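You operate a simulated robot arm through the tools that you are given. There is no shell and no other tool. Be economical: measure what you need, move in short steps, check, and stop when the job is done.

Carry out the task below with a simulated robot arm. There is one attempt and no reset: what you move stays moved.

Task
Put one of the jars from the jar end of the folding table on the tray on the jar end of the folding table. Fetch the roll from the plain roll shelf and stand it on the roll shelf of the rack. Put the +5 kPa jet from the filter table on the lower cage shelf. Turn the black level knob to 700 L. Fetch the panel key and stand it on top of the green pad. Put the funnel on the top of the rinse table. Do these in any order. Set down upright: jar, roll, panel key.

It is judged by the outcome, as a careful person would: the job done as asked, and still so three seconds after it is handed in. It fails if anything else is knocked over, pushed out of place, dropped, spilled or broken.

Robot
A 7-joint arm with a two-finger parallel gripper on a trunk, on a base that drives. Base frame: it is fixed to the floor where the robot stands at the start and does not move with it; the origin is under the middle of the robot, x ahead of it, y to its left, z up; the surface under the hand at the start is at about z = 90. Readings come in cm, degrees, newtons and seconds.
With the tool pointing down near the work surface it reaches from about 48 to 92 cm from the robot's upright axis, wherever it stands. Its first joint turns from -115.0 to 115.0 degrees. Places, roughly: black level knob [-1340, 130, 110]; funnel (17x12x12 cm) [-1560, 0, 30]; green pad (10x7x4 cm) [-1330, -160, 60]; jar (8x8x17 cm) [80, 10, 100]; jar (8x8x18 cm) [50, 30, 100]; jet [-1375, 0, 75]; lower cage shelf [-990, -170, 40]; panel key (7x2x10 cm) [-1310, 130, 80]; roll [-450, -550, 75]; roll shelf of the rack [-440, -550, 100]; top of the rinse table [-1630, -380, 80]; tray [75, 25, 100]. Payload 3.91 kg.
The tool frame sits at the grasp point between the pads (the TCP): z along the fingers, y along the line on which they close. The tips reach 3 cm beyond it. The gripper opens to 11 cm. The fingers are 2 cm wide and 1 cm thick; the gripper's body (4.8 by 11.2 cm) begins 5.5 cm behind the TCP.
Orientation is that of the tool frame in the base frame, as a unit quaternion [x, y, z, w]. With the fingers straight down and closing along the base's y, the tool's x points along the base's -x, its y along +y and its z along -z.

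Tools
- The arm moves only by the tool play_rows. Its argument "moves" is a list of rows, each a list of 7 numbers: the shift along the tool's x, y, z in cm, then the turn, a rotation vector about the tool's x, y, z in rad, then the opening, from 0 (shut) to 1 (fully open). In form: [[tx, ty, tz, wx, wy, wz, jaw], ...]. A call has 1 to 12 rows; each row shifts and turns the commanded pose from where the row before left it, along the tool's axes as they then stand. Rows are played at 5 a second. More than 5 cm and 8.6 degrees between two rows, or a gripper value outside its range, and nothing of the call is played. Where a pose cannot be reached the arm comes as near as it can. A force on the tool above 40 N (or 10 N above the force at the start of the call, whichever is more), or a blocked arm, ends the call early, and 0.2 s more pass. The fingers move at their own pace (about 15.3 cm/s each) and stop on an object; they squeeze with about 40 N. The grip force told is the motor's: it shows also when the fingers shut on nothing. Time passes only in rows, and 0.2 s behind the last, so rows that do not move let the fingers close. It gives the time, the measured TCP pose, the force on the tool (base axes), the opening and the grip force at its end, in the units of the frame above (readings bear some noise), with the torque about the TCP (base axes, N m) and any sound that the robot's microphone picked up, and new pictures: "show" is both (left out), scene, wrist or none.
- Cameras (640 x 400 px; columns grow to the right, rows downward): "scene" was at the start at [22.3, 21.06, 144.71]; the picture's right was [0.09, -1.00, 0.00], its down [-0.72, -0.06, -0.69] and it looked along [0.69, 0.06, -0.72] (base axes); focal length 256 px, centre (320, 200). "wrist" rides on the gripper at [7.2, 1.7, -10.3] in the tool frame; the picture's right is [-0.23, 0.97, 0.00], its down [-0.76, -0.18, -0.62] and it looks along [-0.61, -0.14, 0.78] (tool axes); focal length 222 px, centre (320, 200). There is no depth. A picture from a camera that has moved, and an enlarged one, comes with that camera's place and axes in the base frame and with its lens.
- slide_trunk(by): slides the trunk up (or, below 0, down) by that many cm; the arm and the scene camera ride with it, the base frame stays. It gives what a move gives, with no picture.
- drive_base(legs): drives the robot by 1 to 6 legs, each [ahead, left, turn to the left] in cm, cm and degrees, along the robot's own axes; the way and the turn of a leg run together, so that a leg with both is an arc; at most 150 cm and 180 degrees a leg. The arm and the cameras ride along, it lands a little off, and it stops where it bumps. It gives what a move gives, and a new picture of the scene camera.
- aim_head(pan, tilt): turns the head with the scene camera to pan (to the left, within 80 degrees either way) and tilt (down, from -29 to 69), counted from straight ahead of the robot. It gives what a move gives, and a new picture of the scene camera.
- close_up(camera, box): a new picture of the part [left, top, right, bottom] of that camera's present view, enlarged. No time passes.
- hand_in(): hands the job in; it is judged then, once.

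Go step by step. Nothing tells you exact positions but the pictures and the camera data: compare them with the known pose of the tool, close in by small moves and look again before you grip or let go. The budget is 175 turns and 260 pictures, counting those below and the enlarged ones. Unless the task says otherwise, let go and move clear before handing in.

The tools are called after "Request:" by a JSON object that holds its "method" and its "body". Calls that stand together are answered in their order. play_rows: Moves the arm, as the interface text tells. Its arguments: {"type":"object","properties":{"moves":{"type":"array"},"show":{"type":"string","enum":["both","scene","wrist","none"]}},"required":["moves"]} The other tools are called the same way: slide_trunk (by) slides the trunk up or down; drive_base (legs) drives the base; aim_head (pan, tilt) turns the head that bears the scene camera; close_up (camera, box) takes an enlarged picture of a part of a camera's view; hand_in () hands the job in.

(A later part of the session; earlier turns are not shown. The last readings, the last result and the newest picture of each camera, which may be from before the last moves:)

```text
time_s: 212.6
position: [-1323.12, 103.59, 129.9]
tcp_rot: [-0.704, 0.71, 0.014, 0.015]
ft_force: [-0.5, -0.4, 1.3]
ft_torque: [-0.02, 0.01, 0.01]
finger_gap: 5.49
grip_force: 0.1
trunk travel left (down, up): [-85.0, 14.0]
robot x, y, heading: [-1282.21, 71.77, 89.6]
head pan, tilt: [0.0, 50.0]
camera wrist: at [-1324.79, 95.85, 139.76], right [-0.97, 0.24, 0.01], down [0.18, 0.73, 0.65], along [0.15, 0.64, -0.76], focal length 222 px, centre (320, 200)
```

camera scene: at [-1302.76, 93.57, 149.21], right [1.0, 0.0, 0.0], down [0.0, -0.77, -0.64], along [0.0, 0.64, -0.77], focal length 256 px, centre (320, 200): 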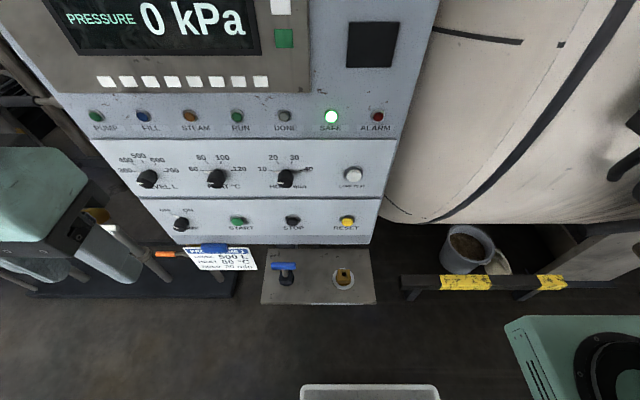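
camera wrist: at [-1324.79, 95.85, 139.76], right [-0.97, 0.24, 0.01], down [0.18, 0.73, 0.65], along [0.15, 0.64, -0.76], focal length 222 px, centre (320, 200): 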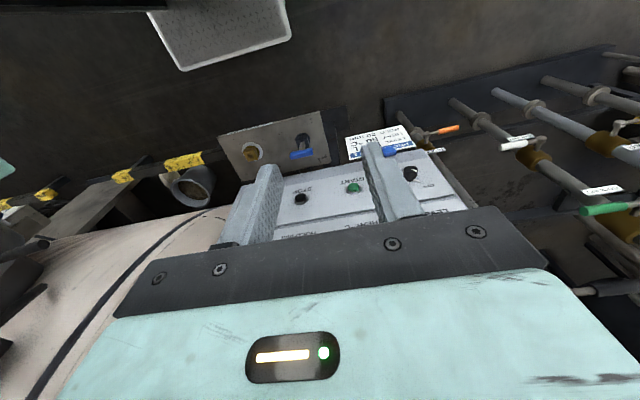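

Request:
{"method": "close_up", "body": {"camera": "scene", "box": [80, 80, 400, 310]}}

Request:
{"method": "close_up", "body": {"camera": "scene", "box": [100, 135, 200, 215]}}

Request:
{"method": "close_up", "body": {"camera": "scene", "box": [240, 235, 390, 315]}}

```text
1.74 times, centred on (240, 195) of scene
camera zoom: at [-1302.76, 93.57, 149.21], right [1.0, 0.0, 0.0], down [0.0, -0.77, -0.64], along [0.0, 0.64, -0.77], focal length 445 px, centre (459, 209)
```

zoom: 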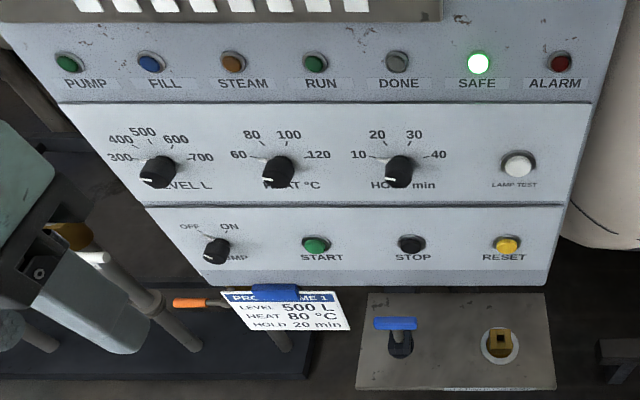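

```text
5.00 times, centred on (150, 175) of scene
camera zoom: at [-1302.76, 93.57, 149.21], right [1.0, 0.0, 0.0], down [0.0, -0.77, -0.64], along [0.0, 0.64, -0.77], focal length 1280 px, centre (1170, 325)
```

zoom: 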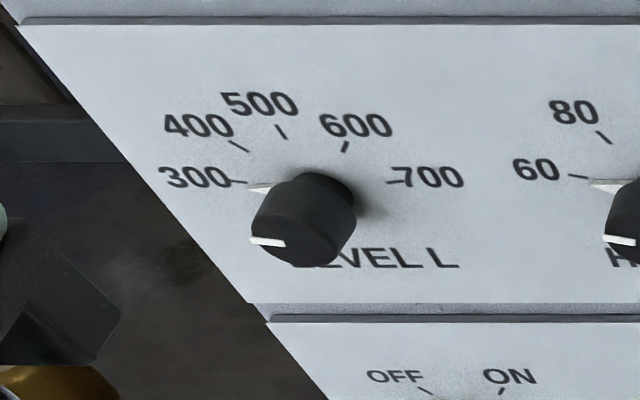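

```text
4.27 times, centred on (315, 275) of scene
camera zoom: at [-1302.76, 93.57, 149.21], right [1.0, 0.0, 0.0], down [0.0, -0.77, -0.64], along [0.0, 0.64, -0.77], focal length 1092 px, centre (341, -120)
```

zoom: 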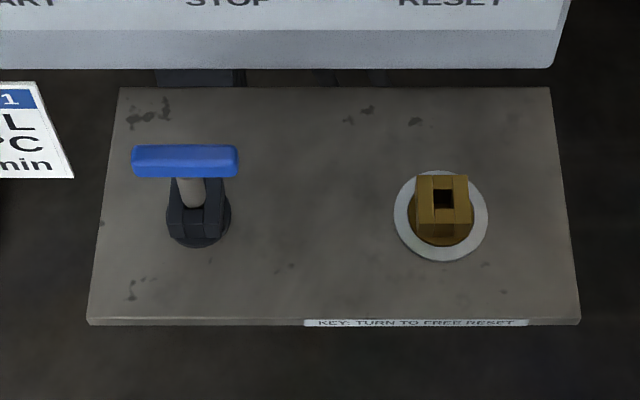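

The level knob points to 300; the scale runs 300 (left) to 700 (right) over 180°. The key is the blue T-handle at about (-1313, 125.5), top z≈82. First the knob: I'll pitch the hand to point at the panel.

Request:
{"method": "play_rows", "body": {"moves": [[0, 1.5, 0, 0, -0.149, 0, 0.5], [0, 1.5, 0, 0, -0.149, 0, 0.5], [0, 1.5, 0, 0, -0.149, 0, 0.5], [0, 1.5, 0, 0, -0.149, 0, 0.5], [0, 1.5, 0, 0, -0.149, 0, 0.5], [0, 1.5, 0, 0, -0.149, 0, 0.5], [0, 1.5, 0, 0, -0.149, 0, 0.5], [0, 1.5, 0, 0, -0.149, 0, 0.5], [0, 1.5, 0, 0, -0.149, 0, 0.5], [0, 1.5, 0, 0, -0.149, 0, 0.5], [0, 0, 0, 0, -0.06, 0, 0.5], [0, 0, 0, 0, 0, 0, 0.5]]}}

```text
time_s: 213.7
position: [-1326.26, 115.13, 132.64]
tcp_rot: [-0.584, 0.735, 0.234, 0.253]
ft_force: [0.3, -0.5, -0.1]
ft_torque: [0.04, -0.01, 0.07]
finger_gap: 5.51
grip_force: 0.1
trunk travel left (down, up): [-85.0, 14.0]
robot x, y, heading: [-1282.63, 71.64, 89.7]
head pan, tilt: [0.0, 50.0]
stopped in row 5: the arm was blocked; the commanded pose is now the measured one
camera scene: at [-1305.4, 91.42, 147.51], right [0.9, 0.43, 0.0], down [0.39, -0.81, -0.44], along [-0.19, 0.39, -0.9], focal length 256 px, centre (320, 200)
camera wrist: at [-1330.37, 103.53, 135.76], right [-0.91, 0.37, 0.19], down [0.26, 0.13, 0.96], along [0.33, 0.92, -0.21], focal length 222 px, centre (320, 200)
```

scene: 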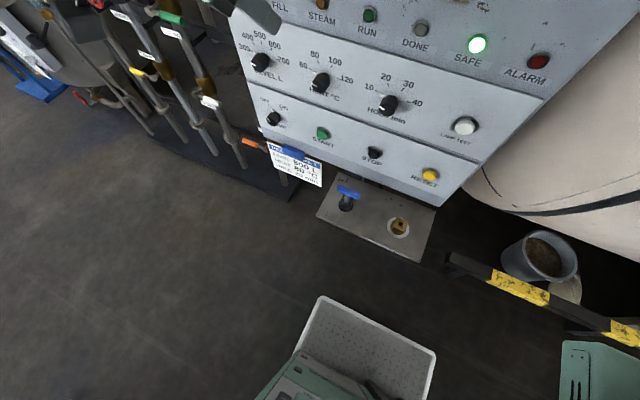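
wrist: 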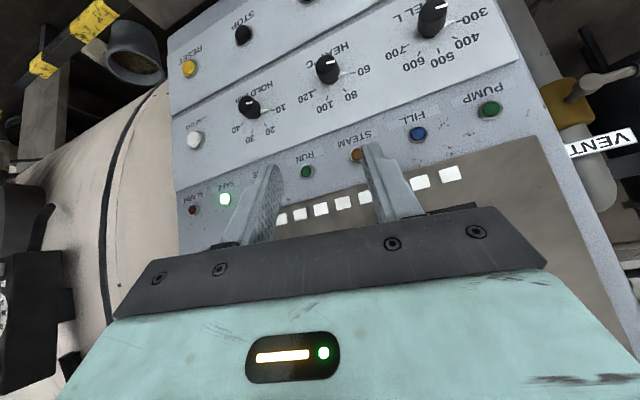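

The forearm pushed against the head: this side is bad for the arm. I'll undo that, swing the hand back in front, and re-approach with the panel on the robot's right.

Request:
{"method": "play_rows", "body": {"moves": [[0, -1.5, 0, 0, 0.14, 0, 0.5], [0, -1.5, 0, 0, 0.14, 0, 0.5], [0, -1.5, 0, 0, 0.14, 0, 0.5], [0, -1.5, 0, 0, 0.14, 0, 0.5], [0, -2, 0, 0, 0.08, 0, 0.5], [0, -3, 0, 0, 0, 0, 0.5], [0, -3, 0, 0, 0, 0, 0.5], [0, -3, 0, 0, 0, 0, 0.5], [0, 0, 0, 0, 0, 0, 0.5]], "show": "scene"}}

```text
time_s: 215.7
position: [-1310.05, 111.25, 130.95]
tcp_rot: [-0.632, 0.774, 0.03, 0.014]
ft_force: [-0.6, -0.1, -0.2]
ft_torque: [-0.02, 0.01, -0.01]
finger_gap: 5.47
grip_force: 0.1
trunk travel left (down, up): [-85.0, 14.0]
robot x, y, heading: [-1282.42, 71.49, 90.0]
head pan, tilt: [0.0, 50.0]
camera scene: at [-1302.75, 93.57, 149.21], right [1.0, 0.0, 0.0], down [0.0, -0.77, -0.64], along [0.0, 0.64, -0.77], focal length 256 px, centre (320, 200)
```

scene: 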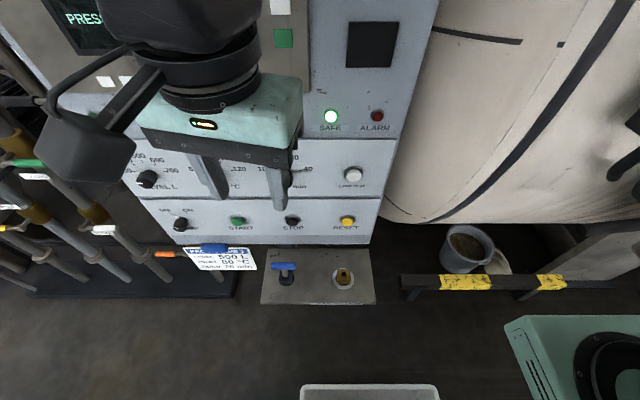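

Key in view at the shelf. I'll back out, rotate to heading 180 so the panel is on the robot's right.

Request:
{"method": "drive_base", "body": {"legs": [[4, -44, 0], [0, 0, 90]]}}

Request:
{"method": "play_rows", "body": {"moves": [[-2.5, -3.5, 0, 0, 0, 0.1, 0.5], [-2.5, -3.5, 0, 0, 0, 0.1, 0.5], [-2.5, -3.5, 0, 0, 0, 0, 0.5], [-2.5, -3.5, 0, 0, 0, 0, 0.5], [-2, -3.5, 0, 0, 0, 0, 0.5], [0, -3.5, 0, 0, 0, 0, 0.5], [0, -3.5, 0, 0, 0, 0, 0.5], [0, -3.5, 0, 0, 0, 0, 0.5], [0, 0, 0, 0, 0, 0, 0.5]], "show": "none"}}

```text
time_s: 222.2
position: [-1277.62, 48.46, 130.96]
tcp_rot: [0.994, -0.106, -0.032, 0.012]
ft_force: [0.0, 0.4, -0.4]
ft_torque: [0.02, 0.02, 0.03]
finger_gap: 5.51
grip_force: 0.0
trunk travel left (down, up): [-85.0, 14.0]
robot x, y, heading: [-1237.6, 75.9, 178.8]
head pan, tilt: [0.0, 50.0]
camera scene: at [-1259.9, 55.32, 149.21], right [0.02, 1.0, 0.0], down [0.77, -0.01, -0.64], along [-0.64, 0.01, -0.77], focal length 256 px, centre (320, 200)
```

scene: 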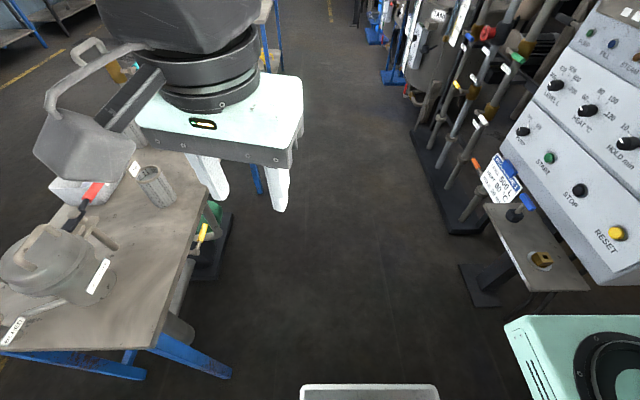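

```text
time_s: 224.2
position: [-1280.11, 76.1, 129.31]
tcp_rot: [0.978, -0.205, -0.031, 0.015]
ft_force: [-1.3, -0.2, 0.9]
ft_torque: [0.0, 0.0, 0.01]
finger_gap: 5.5
grip_force: 0.1
out of reach, approached as far as the arm can: row 7, 8
trunk travel left (down, up): [-85.0, 14.0]
robot x, y, heading: [-1237.7, 75.32, 179.2]
head pan, tilt: [0.0, 50.0]
```

Hand is in front now. I'll drive alongside the panel, fix the yaw and roll the hand to point at the panel.

Request:
{"method": "drive_base", "body": {"legs": [[50, 0, 1]]}}

Request:
{"method": "play_rows", "body": {"moves": [[-1, 0, 0, 0, 0, -0.137, 0.5], [-1, 0, 0, 0, 0, -0.137, 0.5], [-1, 0, 0, 0, 0, -0.137, 0.5], [0, 0, 0, 0.14, 0, 0, 0.5], [0, 0, 0, 0.14, 0, 0, 0.5], [0, 0, 0, 0.14, 0, 0, 0.5], [0, 0, 0, 0.14, 0, 0, 0.5], [0, 0, 0, 0.14, 0, 0, 0.5], [0, 0, 0, 0.14, 0, 0, 0.5], [0, 0, 0, 0, 0, 0, 0.5]], "show": "scene"}}

```text
time_s: 227.2
position: [-1330.18, 75.98, 129.45]
tcp_rot: [0.979, -0.2, -0.03, 0.014]
ft_force: [-0.3, 0.3, -0.3]
ft_torque: [0.01, 0.0, 0.02]
finger_gap: 5.48
grip_force: 0.0
trunk travel left (down, up): [-85.0, 14.0]
robot x, y, heading: [-1287.96, 76.25, 179.5]
head pan, tilt: [0.0, 50.0]
camera scene: at [-1309.87, 55.6, 149.21], right [0.0, 1.0, 0.0], down [0.77, 0.0, -0.64], along [-0.64, 0.0, -0.77], focal length 256 px, centre (320, 200)
```

scene: 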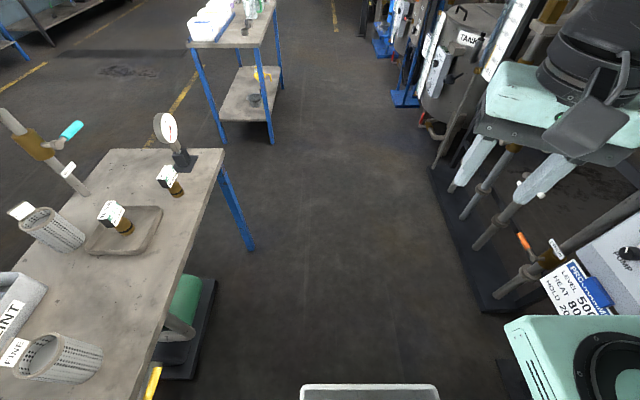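

```text
time_s: 229.4
position: [-1333.12, 76.72, 129.49]
tcp_rot: [0.915, -0.01, -0.032, -0.402]
ft_force: [-0.4, 0.4, 0.6]
ft_torque: [-0.02, -0.02, 0.0]
finger_gap: 5.51
grip_force: 0.0
trunk travel left (down, up): [-85.0, 14.0]
robot x, y, heading: [-1288.06, 75.82, 179.3]
head pan, tilt: [0.0, 50.0]
camera scene: at [-1309.88, 55.59, 149.2], right [0.0, 1.0, 0.0], down [0.77, 0.0, -0.64], along [-0.64, 0.0, -0.77], focal length 256 px, centre (320, 200)
```

scene: 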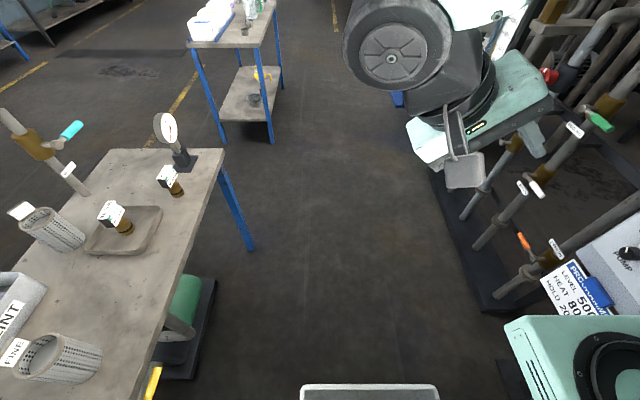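

Request:
{"method": "play_rows", "body": {"moves": [[0, 0, 0, 0.146, 0, 0, 0.5], [0, 0, 0, 0.146, 0, 0, 0.5], [0, 0, 0, 0.146, 0, 0, 0.5], [0, 0, 0, 0.146, 0, 0, 0.5], [0, 0, 0, 0.146, 0, 0, 0.5], [0, 4, 0, 0, 0, 0, 0.5], [0, 4, 0, 0, 0, 0, 0.5], [0, 4, 0, 0, 0, 0, 0.5], [0, 4, 0, 0, 0, 0, 0.5], [0, 0, 4, 0, 0, 0, 0.5], [0, 0, 4, 0, 0, 0, 0.5], [0, 0, 0, 0, 0, 0, 0.5]]}}

Request:
{"method": "aim_head", "body": {"pan": -55, "tilt": 35}}

```text
time_s: 232.0
position: [-1334.37, 84.52, 113.37]
tcp_rot: [0.713, -0.019, -0.026, -0.701]
ft_force: [0.1, -0.5, -1.4]
ft_torque: [0.01, 0.02, 0.01]
finger_gap: 5.51
grip_force: 0.1
trunk travel left (down, up): [-85.0, 14.0]
robot x, y, heading: [-1287.9, 76.31, 179.8]
head pan, tilt: [0.0, 50.0]
camera scene: at [-1309.88, 55.59, 149.2], right [0.0, 1.0, 0.0], down [0.77, 0.0, -0.64], along [-0.64, 0.0, -0.77], focal length 256 px, centre (320, 200)
camera wrist: at [-1327.08, 74.17, 111.3], right [-0.29, -0.02, -0.96], down [-0.74, -0.63, 0.24], along [-0.6, 0.78, 0.17], focal length 222 px, centre (320, 200)
```

scene: 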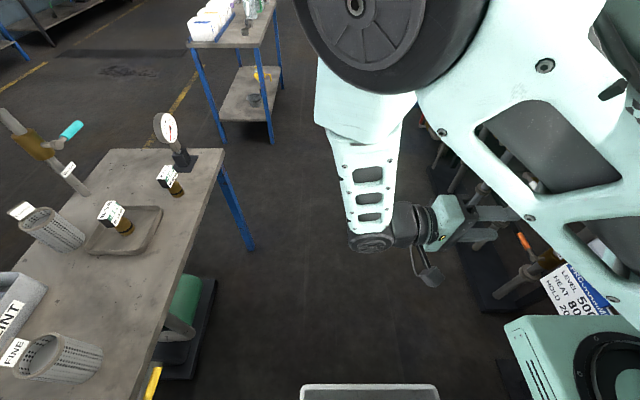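
wrist: 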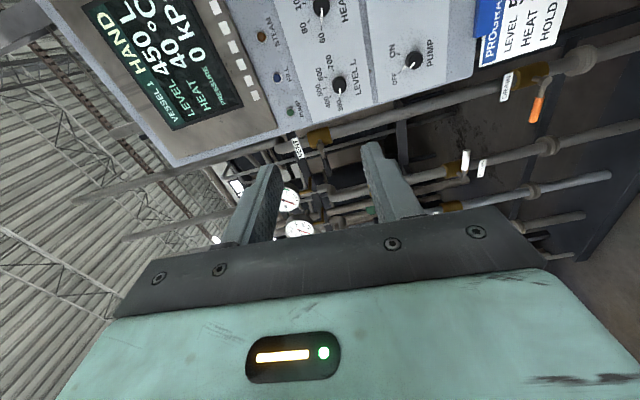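

```text
time_s: 233.2
position: [-1334.42, 84.35, 113.48]
tcp_rot: [0.712, -0.02, -0.026, -0.702]
ft_force: [-0.6, 0.1, 0.2]
ft_torque: [0.04, -0.02, 0.03]
finger_gap: 5.5
grip_force: 0.0
trunk travel left (down, up): [-85.0, 14.0]
robot x, y, heading: [-1288.11, 76.23, 179.7]
head pan, tilt: [-55.0, 35.0]
camera scene: at [-1307.2, 62.79, 151.38], right [0.82, 0.57, 0.0], down [0.33, -0.47, -0.82], along [-0.47, 0.67, -0.57], focal length 256 px, centre (320, 200)
```

scene: 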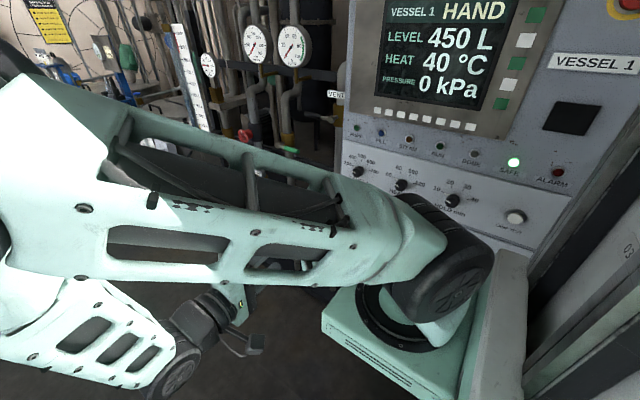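

Triangulated, the knob front is near (-1339, 129, 110.5). Advancing to a standoff in front of it.

Request:
{"method": "play_rows", "body": {"moves": [[-1, 0.6, 4, 0, 0, 0, 0.65], [-1, 0.6, 4, 0, 0, 0, 0.65], [-1, 0.6, 4, 0, 0, 0, 0.65], [-1, 0.6, 4, 0, 0, 0, 0.65], [-0.4, 0.3, 4, 0, 0, 0, 0.65], [0, 0, 4, 0, 0, 0, 0.65], [0, 0, 3, 0, 0, 0, 0.65], [0, 0, 0, 0, 0, 0, 0.65]]}}

```text
time_s: 235.0
position: [-1339.1, 111.45, 110.5]
tcp_rot: [0.712, -0.019, -0.026, -0.701]
ft_force: [-0.4, -0.8, 0.4]
ft_torque: [0.02, 0.02, -0.01]
finger_gap: 7.16
grip_force: 0.1
trunk travel left (down, up): [-85.0, 14.0]
robot x, y, heading: [-1288.0, 76.21, 179.8]
head pan, tilt: [-55.0, 35.0]
camera scene: at [-1307.19, 62.79, 151.38], right [0.82, 0.57, 0.0], down [0.33, -0.47, -0.82], along [-0.47, 0.67, -0.57], focal length 256 px, centre (320, 200)
camera wrist: at [-1331.9, 101.22, 108.46], right [-0.29, -0.02, -0.96], down [-0.74, -0.63, 0.24], along [-0.6, 0.78, 0.17], focal length 222 px, centre (320, 200)
```

scene: 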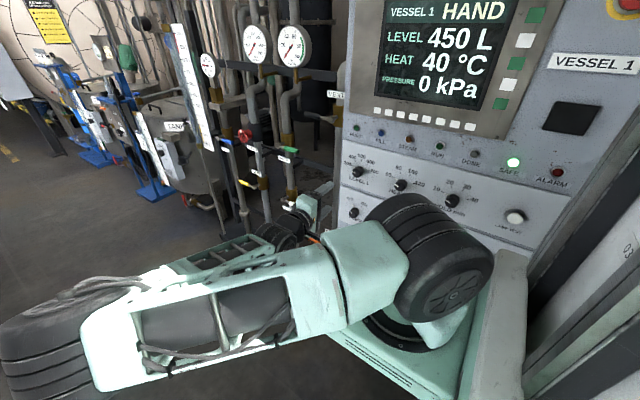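
wrist: 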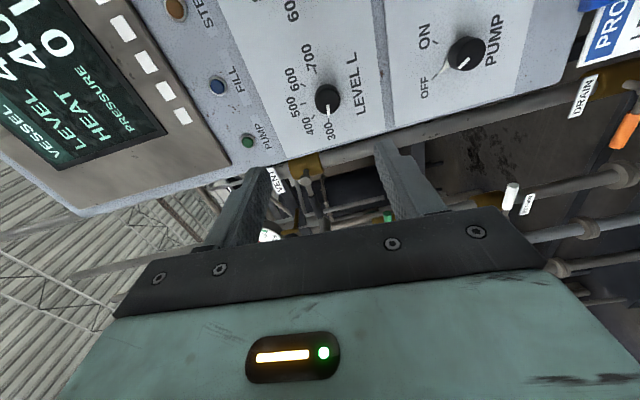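

Request:
{"method": "close_up", "body": {"camera": "scene", "box": [280, 140, 440, 240]}}

Request:
{"method": "close_up", "body": {"camera": "wrist", "box": [240, 40, 420, 150]}}

```text
4.00 times, centred on (360, 190) of scene
camera zoom: at [-1307.19, 62.79, 151.38], right [0.82, 0.57, 0.0], down [0.33, -0.47, -0.82], along [-0.47, 0.67, -0.57], focal length 1024 px, centre (160, 240)
```

zoom: 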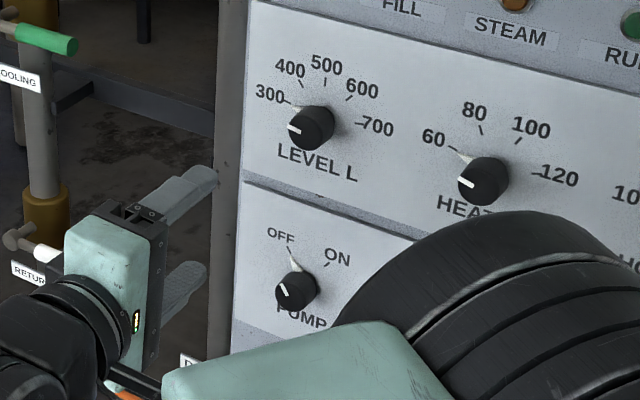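

```text
3.56 times, centred on (330, 95) of wrist
camera zoom: at [-1331.9, 101.22, 108.46], right [-0.29, -0.02, -0.96], down [-0.74, -0.63, 0.24], along [-0.6, 0.78, 0.17], focal length 790 px, centre (284, 573)
```

zoom: 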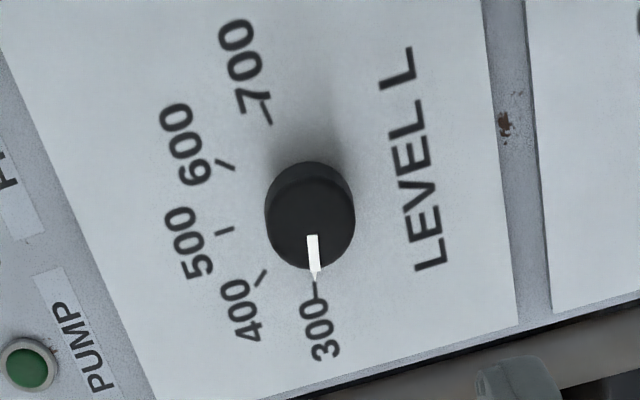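

The knob front lies about 0.8 cm below the tool axis, roughly 18 cm ahead. Correct and advance.

Request:
{"method": "play_rows", "body": {"moves": [[0, 0.8, 3, 0, 0, 0, 0.6], [0, 0, 4, 0, 0, 0, 0.6], [0, 0, 4, 0, 0, 0, 0.6], [0, 0, 2.5, 0, 0, 0, 0.6], [0, 0, 0, 0, 0, 0, 0.6]], "show": "wrist"}}

Request:
{"method": "close_up", "body": {"camera": "scene", "box": [280, 140, 440, 240]}}

```text
time_s: 236.2
position: [-1340.84, 123.35, 109.21]
tcp_rot: [0.736, -0.051, -0.056, -0.672]
ft_force: [-0.6, -0.1, -0.1]
ft_torque: [-0.01, 0.02, 0.01]
finger_gap: 6.62
grip_force: 0.1
trunk travel left (down, up): [-85.0, 14.0]
robot x, y, heading: [-1287.47, 76.5, 179.6]
head pan, tilt: [-55.0, 35.0]
camera wrist: at [-1333.82, 112.95, 107.25], right [-0.37, -0.09, -0.92], down [-0.72, -0.6, 0.35], along [-0.59, 0.79, 0.16], focal length 222 px, centre (320, 200)
```

wrist: 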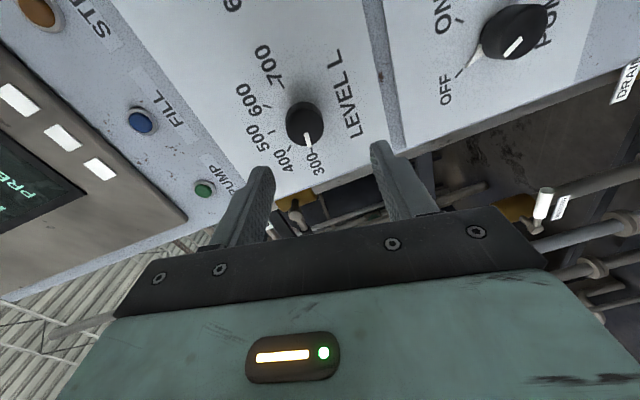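

```text
4.00 times, centred on (360, 190) of scene
camera zoom: at [-1307.19, 62.77, 151.37], right [0.82, 0.57, 0.0], down [0.33, -0.47, -0.82], along [-0.47, 0.67, -0.57], focal length 1024 px, centre (160, 240)
```

zoom: 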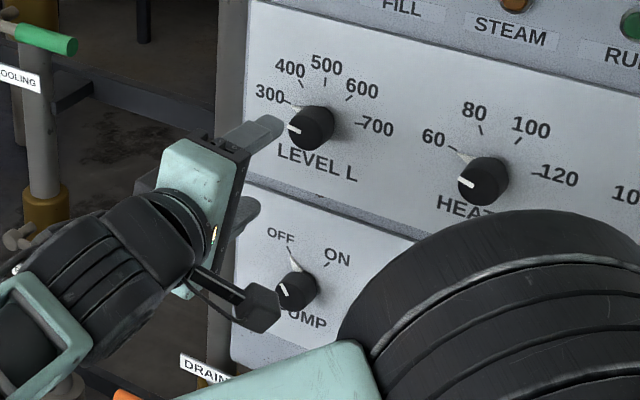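

The arm is nearing a wrist limit here (orientation drifted). I'll retreat a bit, shift the base 9 cm toward the panel, and approach again.

Request:
{"method": "play_rows", "body": {"moves": [[0, 0, -4, 0, 0, 0, 0.6], [0, 0, -4, 0, 0, 0, 0.6], [0, 0, -4, 0, 0, 0, 0.6], [0, 0, -3, 0, 0, 0, 0.6], [0, 0, 0, 0, 0, 0, 0.6]], "show": "none"}}

Request:
{"method": "drive_base", "body": {"legs": [[0, -9, 0]]}}

```text
time_s: 237.4
position: [-1339.08, 109.54, 109.72]
tcp_rot: [0.713, -0.019, -0.027, -0.701]
ft_force: [-0.1, -0.1, -0.9]
ft_torque: [-0.02, -0.01, 0.01]
finger_gap: 6.63
grip_force: 0.0
trunk travel left (down, up): [-85.0, 14.0]
robot x, y, heading: [-1287.74, 75.91, 179.3]
head pan, tilt: [-55.0, 35.0]
```

```text
time_s: 238.5
position: [-1338.92, 118.81, 109.75]
tcp_rot: [0.713, -0.02, -0.025, -0.701]
ft_force: [0.4, 0.3, 0.0]
ft_torque: [0.02, -0.04, 0.0]
finger_gap: 6.61
grip_force: 0.1
trunk travel left (down, up): [-85.0, 14.0]
robot x, y, heading: [-1288.04, 85.14, 179.4]
head pan, tilt: [-55.0, 35.0]
camera scene: at [-1307.17, 71.78, 151.38], right [0.82, 0.57, 0.0], down [0.33, -0.47, -0.82], along [-0.47, 0.67, -0.57], focal length 256 px, centre (320, 200)
```

scene: 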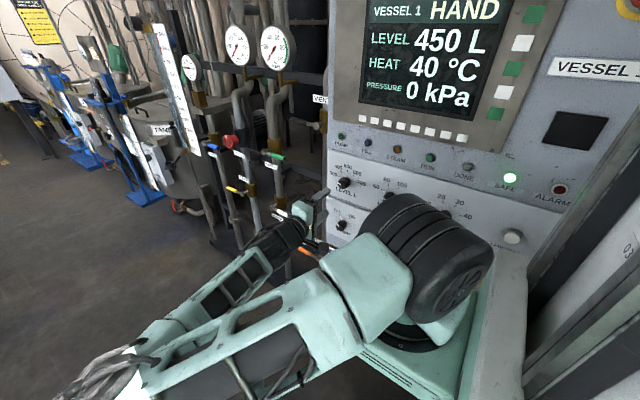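

Request:
{"method": "play_rows", "body": {"moves": [[0, 0, 3.5, 0, 0, 0, 0.6], [0, 0, 3.5, 0, 0, 0, 0.6], [0, 0, 0, 0, 0, 0, 0.6]], "show": "wrist"}}

Request:
{"method": "close_up", "body": {"camera": "scene", "box": [270, 150, 430, 250]}}

```text
time_s: 239.3
position: [-1339.04, 125.74, 109.54]
tcp_rot: [0.712, -0.021, -0.026, -0.701]
ft_force: [-0.4, 0.2, -0.4]
ft_torque: [0.01, 0.0, -0.01]
finger_gap: 6.59
grip_force: 0.0
trunk travel left (down, up): [-85.0, 14.0]
robot x, y, heading: [-1288.06, 85.06, 179.7]
head pan, tilt: [-55.0, 35.0]
camera wrist: at [-1331.75, 115.45, 107.38], right [-0.29, -0.02, -0.96], down [-0.74, -0.63, 0.24], along [-0.6, 0.78, 0.17], focal length 222 px, centre (320, 200)
```

wrist: 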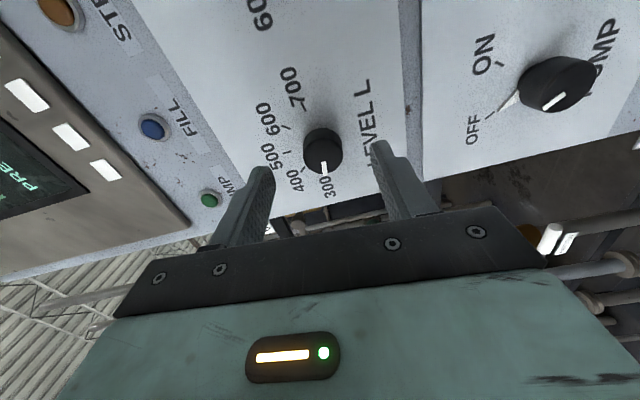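

```text
4.00 times, centred on (350, 200) of scene
camera zoom: at [-1307.17, 71.77, 151.38], right [0.82, 0.57, 0.0], down [0.33, -0.47, -0.82], along [-0.47, 0.67, -0.57], focal length 1024 px, centre (200, 200)
```

zoom: 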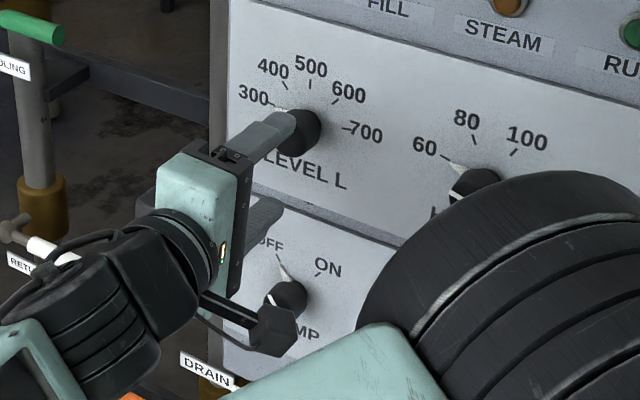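

Aligned: the knob is 4 cm ahead on axis. Advance to straddle it and close.

Request:
{"method": "play_rows", "body": {"moves": [[0, 0, 2.8, 0, 0, 0, 0.6], [0, 0, 0, 0, 0, 0, 0.6], [0, 0, 0, 0, 0, 0, 0], [0, 0, 0, 0, 0, 0, 0], [0, 0, 0, 0, 0, 0, 0]], "show": "wrist"}}

```text
time_s: 240.5
position: [-1339.38, 128.27, 109.58]
tcp_rot: [0.715, -0.022, -0.03, -0.698]
ft_force: [0.5, -0.2, 0.2]
ft_torque: [0.04, -0.02, 0.03]
finger_gap: 0.0
grip_force: 37.6
trunk travel left (down, up): [-85.0, 14.0]
robot x, y, heading: [-1288.22, 85.17, 179.6]
head pan, tilt: [-55.0, 35.0]
camera wrist: at [-1332.13, 117.89, 107.41], right [-0.3, -0.03, -0.95], down [-0.74, -0.63, 0.25], along [-0.6, 0.78, 0.17], focal length 222 px, centre (320, 200)
```

wrist: 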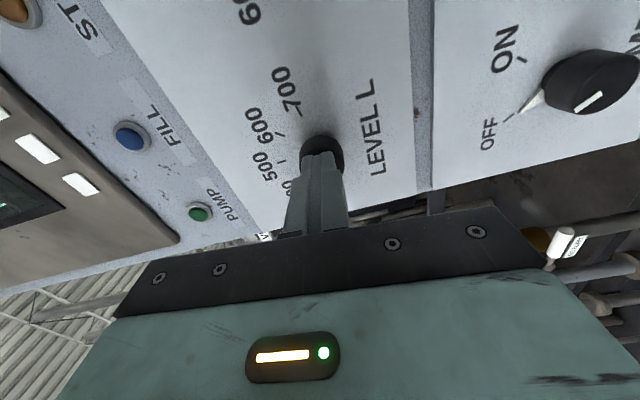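

Fingers closed short of the knob. I'll reopen, go about 2.5 cm further and close again.

Request:
{"method": "play_rows", "body": {"moves": [[0, 0, 0, 0, 0, 0, 0.6], [0, 0, 0, 0, 0, 0, 0.6], [0, 0, 1.5, 0, 0, 0, 0.6], [0, 0, 1, 0, 0, 0, 0.6], [0, 0, 0, 0, 0, 0, 0.6]], "show": "wrist"}}

Request:
{"method": "close_up", "body": {"camera": "scene", "box": [290, 150, 410, 240]}}

```text
time_s: 241.7
position: [-1339.83, 130.08, 109.41]
tcp_rot: [0.722, -0.026, -0.038, -0.69]
ft_force: [0.0, 1.1, -0.3]
ft_torque: [0.01, 0.01, -0.01]
finger_gap: 6.63
grip_force: 0.0
trunk travel left (down, up): [-85.0, 14.0]
robot x, y, heading: [-1287.88, 85.16, 179.7]
head pan, tilt: [-55.0, 35.0]
camera wrist: at [-1332.54, 119.95, 107.27], right [-0.31, -0.05, -0.95], down [-0.73, -0.62, 0.27], along [-0.61, 0.78, 0.16], focal length 222 px, centre (320, 200)
```

wrist: 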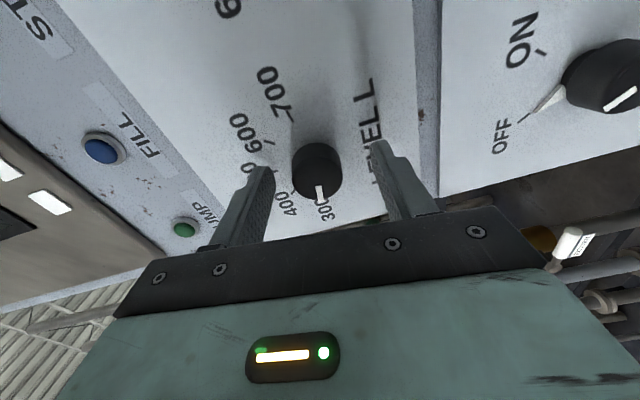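

```text
4.44 times, centred on (350, 195) of scene
camera zoom: at [-1307.17, 71.78, 151.38], right [0.82, 0.57, 0.0], down [0.33, -0.47, -0.82], along [-0.47, 0.67, -0.57], focal length 1138 px, centre (187, 222)
```

zoom: 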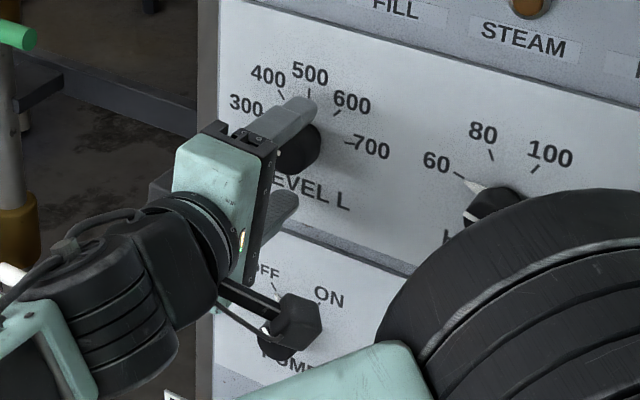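

Request:
{"method": "drive_base", "body": {"legs": [[0, -1.8, 0]]}}

Request:
{"method": "play_rows", "body": {"moves": [[0, 0, 0, 0, 0, 0, 0], [0, 0, 0, 0, 0, 0, 0], [0, 0, 0, 0, 0, 0, 0]], "show": "wrist"}}

```text
time_s: 242.6
position: [-1339.79, 131.59, 109.43]
tcp_rot: [0.722, -0.031, -0.038, -0.69]
ft_force: [2.0, -8.5, -1.6]
ft_torque: [0.27, 0.17, -0.23]
finger_gap: 6.48
grip_force: 0.0
trunk travel left (down, up): [-85.0, 14.0]
robot x, y, heading: [-1287.68, 86.45, 179.6]
head pan, tilt: [-55.0, 35.0]
stopped in leg 1: the force on the tool passed its limit at 88 N (the readings are from after the stop); the commanded pose is now the measured one
camera scene: at [-1307.13, 73.25, 151.38], right [0.82, 0.57, 0.0], down [0.33, -0.47, -0.82], along [-0.47, 0.67, -0.57], focal length 256 px, centre (320, 200)
```

scene: 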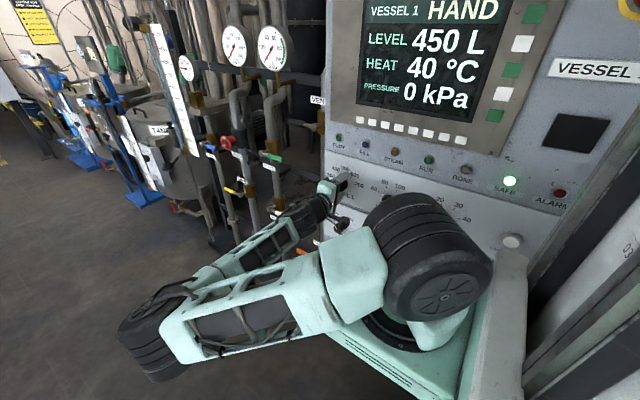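

```text
time_s: 243.4
position: [-1339.82, 131.66, 109.47]
tcp_rot: [0.722, -0.03, -0.04, -0.69]
ft_force: [-5.8, 2.3, 13.8]
ft_torque: [1.31, 0.11, -0.05]
finger_gap: 3.52
grip_force: 45.3
trunk travel left (down, up): [-85.0, 14.0]
robot x, y, heading: [-1288.05, 86.47, 179.9]
head pan, tilt: [-55.0, 35.0]
camera wrist: at [-1332.58, 121.4, 107.46], right [-0.32, -0.05, -0.95], down [-0.73, -0.62, 0.28], along [-0.6, 0.78, 0.17], focal length 222 px, centre (320, 200)
```

wrist: 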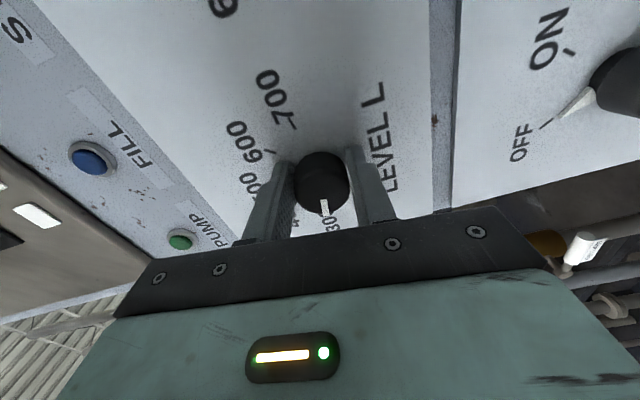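

The fingers reached the panel face and now hold the knob (3.5 cm). I'll ease 0.3 cm back and begin turning clockwise.

Request:
{"method": "play_rows", "body": {"moves": [[0, 0, -0.3, 0, 0, 0, 0], [0, 0, 0, 0, 0, 0.14, 0], [0, 0, 0, 0, 0, 0.14, 0], [0, 0, 0, 0, 0, 0.14, 0], [0, 0, 0, 0, 0, 0.14, 0], [0, 0, 0, 0, 0, 0, 0]], "show": "wrist"}}

```text
time_s: 243.9
position: [-1339.8, 131.77, 109.51]
tcp_rot: [0.72, -0.05, -0.059, -0.689]
ft_force: [-3.1, 11.1, 1.0]
ft_torque: [1.1, 0.04, 0.22]
finger_gap: 3.48
grip_force: 45.4
trunk travel left (down, up): [-85.0, 14.0]
robot x, y, heading: [-1287.63, 86.68, 179.8]
head pan, tilt: [-55.0, 35.0]
stopped in row 2: the force on the tool passed its limit at 42 N (the readings are from after the stop); the commanded pose is now the measured one
camera wrist: at [-1332.72, 121.38, 107.02], right [-0.37, -0.04, -0.93], down [-0.72, -0.62, 0.32], along [-0.59, 0.78, 0.2], focal length 222 px, centre (320, 200)
```

wrist: 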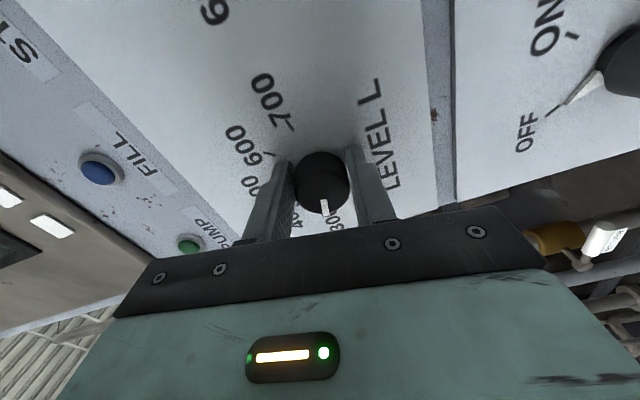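

Request:
{"method": "play_rows", "body": {"moves": [[0, 0, 0.15, 0, 0, 0, 0], [0, 0, 0, 0, 0, 0.07, 0], [0, 0, 0, 0, 0, 0.07, 0], [0, 0, 0, 0, 0, 0.07, 0], [0, 0, 0, 0, 0, 0.07, 0], [0, 0, 0, 0, 0, 0.07, 0], [0, 0, 0, 0, 0, 0, 0]], "show": "wrist"}}

```text
time_s: 245.5
position: [-1339.86, 131.64, 109.38]
tcp_rot: [0.701, -0.174, -0.178, -0.669]
ft_force: [4.6, -20.9, -26.0]
ft_torque: [0.84, -0.03, 0.06]
finger_gap: 3.49
grip_force: 45.3
trunk travel left (down, up): [-85.0, 14.0]
robot x, y, heading: [-1287.97, 86.37, 179.6]
head pan, tilt: [-55.0, 35.0]
camera wrist: at [-1334.13, 121.27, 104.72], right [-0.67, -0.04, -0.74], down [-0.57, -0.61, 0.55], along [-0.48, 0.79, 0.38], focal length 222 px, centre (320, 200)
```

wrist: 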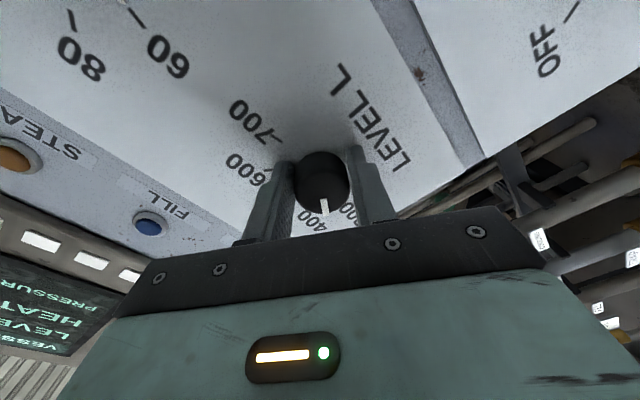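

It's turning. I'll relieve the side load and continue.

Request:
{"method": "play_rows", "body": {"moves": [[0.1, 0.2, -0.1, 0, 0, 0, 0], [0, 0, 0, 0, 0, 0.09, 0], [0, 0, 0, 0, 0, 0.09, 0], [0, 0, 0, 0, 0, 0.09, 0], [0, 0, 0, 0, 0, 0.09, 0], [0, 0, 0, 0, 0, 0.09, 0], [0, 0, 0, 0, 0, 0.09, 0], [0, 0, 0, 0, 0, 0, 0]], "show": "wrist"}}

```text
time_s: 247.3
position: [-1339.96, 131.75, 109.19]
tcp_rot: [0.628, -0.356, -0.35, -0.597]
ft_force: [-17.6, 10.3, -10.7]
ft_torque: [0.75, -0.05, -0.52]
finger_gap: 3.49
grip_force: 45.3
trunk travel left (down, up): [-85.0, 14.0]
robot x, y, heading: [-1287.87, 86.82, 179.5]
head pan, tilt: [-55.0, 35.0]
camera wrist: at [-1337.62, 121.12, 102.43], right [-0.96, -0.03, -0.29], down [-0.22, -0.59, 0.77], along [-0.2, 0.8, 0.56], focal length 222 px, centre (320, 200)
```

wrist: 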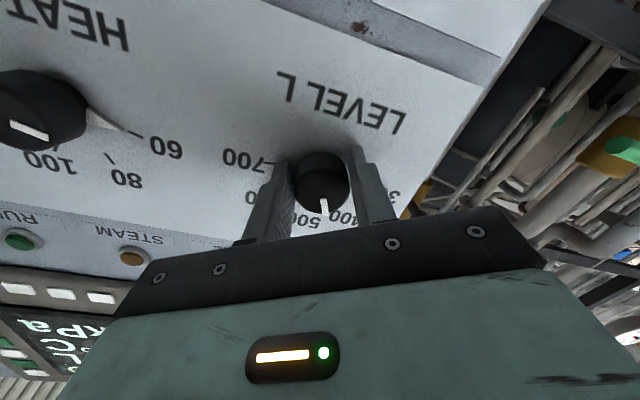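

Request:
{"method": "play_rows", "body": {"moves": [[0, 0.2, 0.05, 0, 0, 0, 0], [0, 0, 0, 0, 0, 0.1, 0], [0, 0, 0, 0, 0, 0.1, 0], [0, 0, 0, 0, 0, 0.1, 0], [0, 0, 0, 0, 0, 0.1, 0], [0, 0, 0, 0, 0, 0.1, 0], [0, 0, 0, 0, 0, 0.1, 0], [0, 0, 0, 0, 0, 0.1, 0], [0, 0, 0, 0, 0, 0, 0]], "show": "wrist"}}

```text
time_s: 249.3
position: [-1340.38, 131.69, 109.05]
tcp_rot: [-0.468, 0.549, 0.535, 0.44]
ft_force: [-29.7, 6.2, 5.9]
ft_torque: [-0.27, -0.08, -0.66]
finger_gap: 3.41
grip_force: 45.3
trunk travel left (down, up): [-85.0, 14.0]
robot x, y, heading: [-1288.08, 86.37, 179.6]
head pan, tilt: [-55.0, 35.0]
camera wrist: at [-1342.96, 121.02, 102.63], right [-0.92, 0.0, 0.39], down [0.32, -0.59, 0.74], along [0.23, 0.81, 0.54], focal length 222 px, centre (320, 200)
```

wrist: 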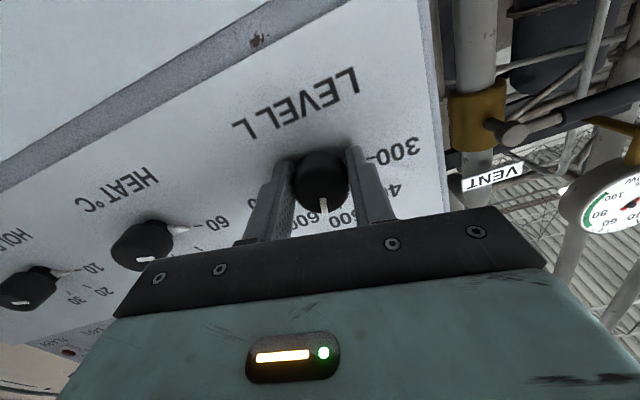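

Request:
{"method": "play_rows", "body": {"moves": [[0.05, 0.35, 0, 0, 0, 0, 0], [0, 0, 0, 0, 0, 0.1, 0], [0, 0, 0, 0, 0, 0.1, 0], [0, 0, 0, 0, 0, 0.1, 0], [0, 0, 0, 0, 0, 0.1, 0], [0, 0, 0, 0, 0, 0.1, 0], [0, 0, 0, 0, 0, 0.1, 0], [0, 0, 0, 0, 0, 0, 0]], "show": "wrist"}}

```text
time_s: 251.1
position: [-1340.44, 131.65, 109.25]
tcp_rot: [-0.285, 0.662, 0.641, 0.264]
ft_force: [-19.1, -4.8, 12.4]
ft_torque: [0.31, -0.09, 1.6]
finger_gap: 3.43
grip_force: 44.5
trunk travel left (down, up): [-85.0, 14.0]
robot x, y, heading: [-1287.94, 86.73, 179.4]
head pan, tilt: [-55.0, 35.0]
camera wrist: at [-1346.54, 121.06, 105.56], right [-0.54, 0.02, 0.84], down [0.67, -0.6, 0.44], along [0.51, 0.8, 0.3], focal length 222 px, centre (320, 200)
```

wrist: 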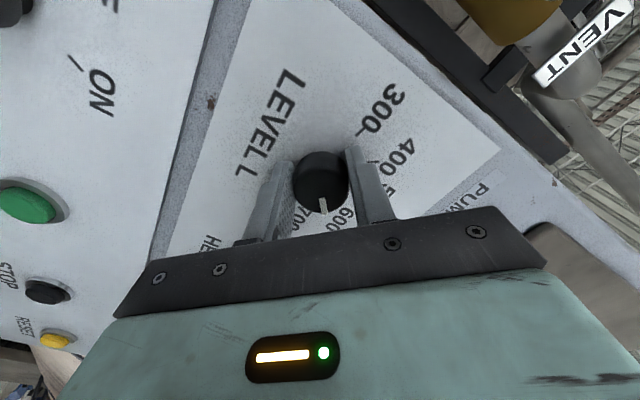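

About 130° turned. Some 50° to go; I'll turn most of it and check.

Request:
{"method": "play_rows", "body": {"moves": [[-0.1, 0.2, 0, 0, 0, 0, 0], [0, 0, 0, 0, 0, 0.1, 0], [0, 0, 0, 0, 0, 0.1, 0], [0, 0, 0, 0, 0, 0.1, 0], [0, 0, 0, 0, 0, 0.1, 0], [0, 0, 0, 0, 0, 0.1, 0], [0, 0, 0, 0, 0, 0.1, 0], [0, 0, 0, 0, 0, 0, 0]], "show": "wrist"}}

Request:
{"method": "close_up", "body": {"camera": "scene", "box": [290, 150, 410, 240]}}

```text
time_s: 252.9
position: [-1340.46, 131.72, 109.43]
tcp_rot: [-0.076, 0.716, 0.691, 0.063]
ft_force: [-25.8, -3.8, 15.8]
ft_torque: [0.96, -0.06, 1.06]
finger_gap: 3.45
grip_force: 45.6
trunk travel left (down, up): [-85.0, 14.0]
robot x, y, heading: [-1288.09, 86.38, 179.5]
head pan, tilt: [-55.0, 35.0]
camera wrist: at [-1347.79, 121.22, 109.99], right [0.03, 0.04, 1.0], down [0.79, -0.61, 0.0], along [0.61, 0.79, -0.05], focal length 222 px, centre (320, 200)
```

wrist: 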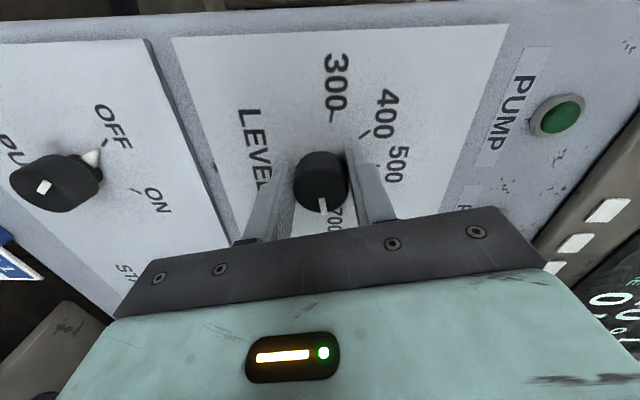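

```text
4.44 times, centred on (350, 195) of scene
camera zoom: at [-1307.28, 73.28, 151.37], right [0.82, 0.57, 0.0], down [0.33, -0.47, -0.82], along [-0.47, 0.67, -0.57], focal length 1138 px, centre (187, 222)
```

zoom: 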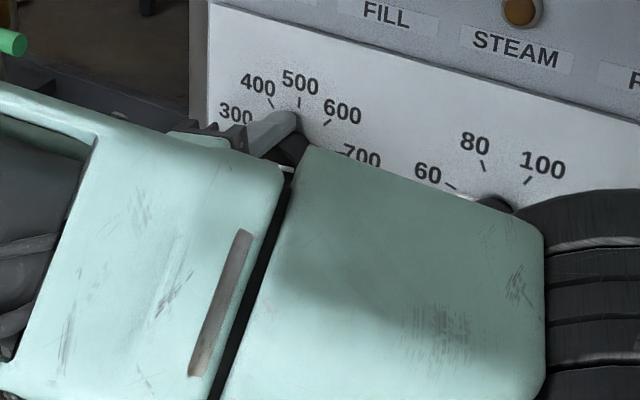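

Request:
{"method": "play_rows", "body": {"moves": [[-0.1, 0.2, 0, 0, 0, 0, 0], [0, 0, 0, 0, 0, 0.1, 0], [0, 0, 0, 0, 0, 0.1, 0], [0, 0, 0, 0, 0, 0.1, 0], [0, 0, 0, 0, 0, 0, 0]], "show": "none"}}

Request:
{"method": "close_up", "body": {"camera": "wrist", "box": [220, 40, 440, 260]}}

```text
time_s: 254.1
position: [-1340.23, 131.63, 109.58]
tcp_rot: [0.033, 0.722, 0.69, -0.039]
ft_force: [2.4, -7.9, -6.1]
ft_torque: [1.15, -0.91, -0.13]
finger_gap: 3.46
grip_force: 45.0
trunk travel left (down, up): [-85.0, 14.0]
robot x, y, heading: [-1287.99, 86.77, 179.7]
head pan, tilt: [-55.0, 35.0]
```

```text
1.82 times, centred on (330, 150) of wrist
camera zoom: at [-1347.04, 121.4, 112.3], right [0.32, 0.04, 0.94], down [0.75, -0.63, -0.23], along [0.58, 0.78, -0.24], focal length 404 px, centre (302, 291)
```

zoom: 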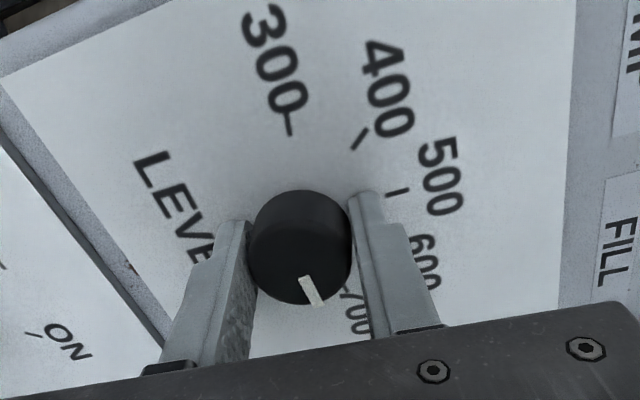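

The torque jump suggests the knob reached its stop at 700. Release, back off and check the pointer.

Request:
{"method": "play_rows", "body": {"moves": [[0, 0, 0, 0, 0, -0.03, 0], [0, 0, 0, 0, 0, 0, 0.6], [0, 0, 0, 0, 0, 0, 0.6], [0, 0, -3, 0, 0, 0, 0.6], [0, 0, -4, 0, 0, 0, 0.6], [0, 0, -4, 0, 0, 0, 0.6], [0, 0, -4, 0, 0, 0, 0.6]], "show": "wrist"}}

Request:
{"method": "close_up", "body": {"camera": "wrist", "box": [240, 20, 420, 150]}}

```text
time_s: 255.7
position: [-1340.12, 116.82, 110.04]
tcp_rot: [0.021, 0.721, 0.692, -0.03]
ft_force: [-0.1, 0.0, -0.6]
ft_torque: [0.01, 0.0, -0.02]
finger_gap: 6.6
grip_force: 0.1
trunk travel left (down, up): [-85.0, 14.0]
robot x, y, heading: [-1287.99, 86.95, 179.9]
head pan, tilt: [-55.0, 35.0]
camera wrist: at [-1346.99, 106.53, 112.63], right [0.3, 0.04, 0.95], down [0.76, -0.62, -0.21], along [0.58, 0.78, -0.22], focal length 222 px, centre (320, 200)
```

wrist: 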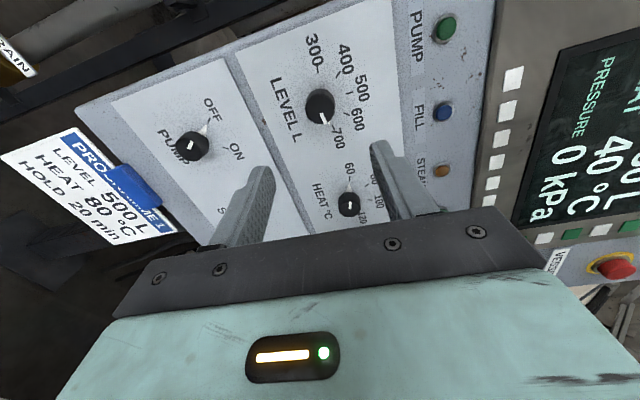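

```text
3.08 times, centred on (330, 85) of wrist
camera zoom: at [-1346.99, 106.53, 112.63], right [0.3, 0.04, 0.95], down [0.76, -0.62, -0.21], along [0.58, 0.78, -0.22], focal length 684 px, centre (289, 554)
```

zoom: 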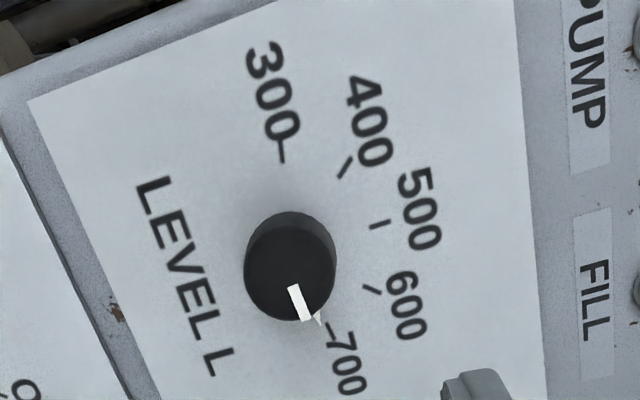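

The pointer is on 700. Next the panel key: retract, and rotate the hand to point down (fingers will close along y, right for the T-bar).

Request:
{"method": "play_rows", "body": {"moves": [[0, 0, -4.5, 0, 0, 0, 0.5], [0, 0, -4.5, 0, 0, 0, 0.5], [0, 0, -4.5, 0, 0, 0, 0.5], [0, 0, -3, 0.1, 0, 0, 0.5], [0, 0, 0, 0.145, 0, 0, 0.5], [0, 0, 0, 0.145, 0, 0, 0.5], [0, 0, 0, 0.145, 0, 0, 0.5], [0, 0, 0, 0.145, 0, 0, 0.5], [0, 0, 0, 0.145, 0, 0, 0.5], [0, 0, 0, 0.145, 0, 0, 0.5], [0, 0, 0, 0.145, 0, 0, 0.5], [0, 0, 0, 0.145, 0, 0, 0.5]], "show": "scene"}}

```text
time_s: 258.3
position: [-1339.93, 100.15, 110.77]
tcp_rot: [-0.001, 0.99, 0.133, -0.037]
ft_force: [0.2, -0.8, 0.7]
ft_torque: [0.03, 0.0, -0.02]
finger_gap: 5.5
grip_force: 0.0
trunk travel left (down, up): [-85.0, 14.0]
robot x, y, heading: [-1287.63, 86.8, 179.8]
head pan, tilt: [-55.0, 35.0]
camera scene: at [-1307.18, 73.31, 151.37], right [0.82, 0.57, 0.0], down [0.33, -0.47, -0.82], along [-0.47, 0.67, -0.57], focal length 256 px, centre (320, 200)
```

scene: 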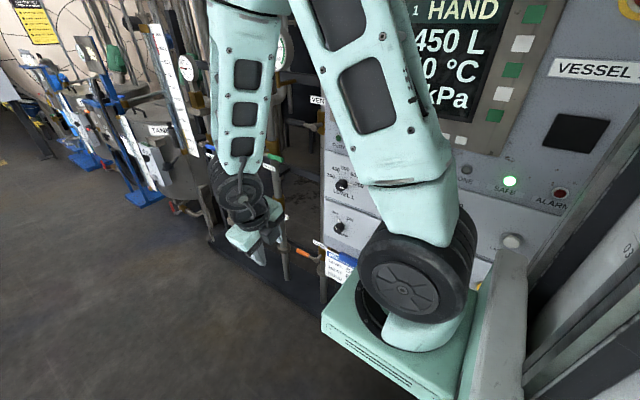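

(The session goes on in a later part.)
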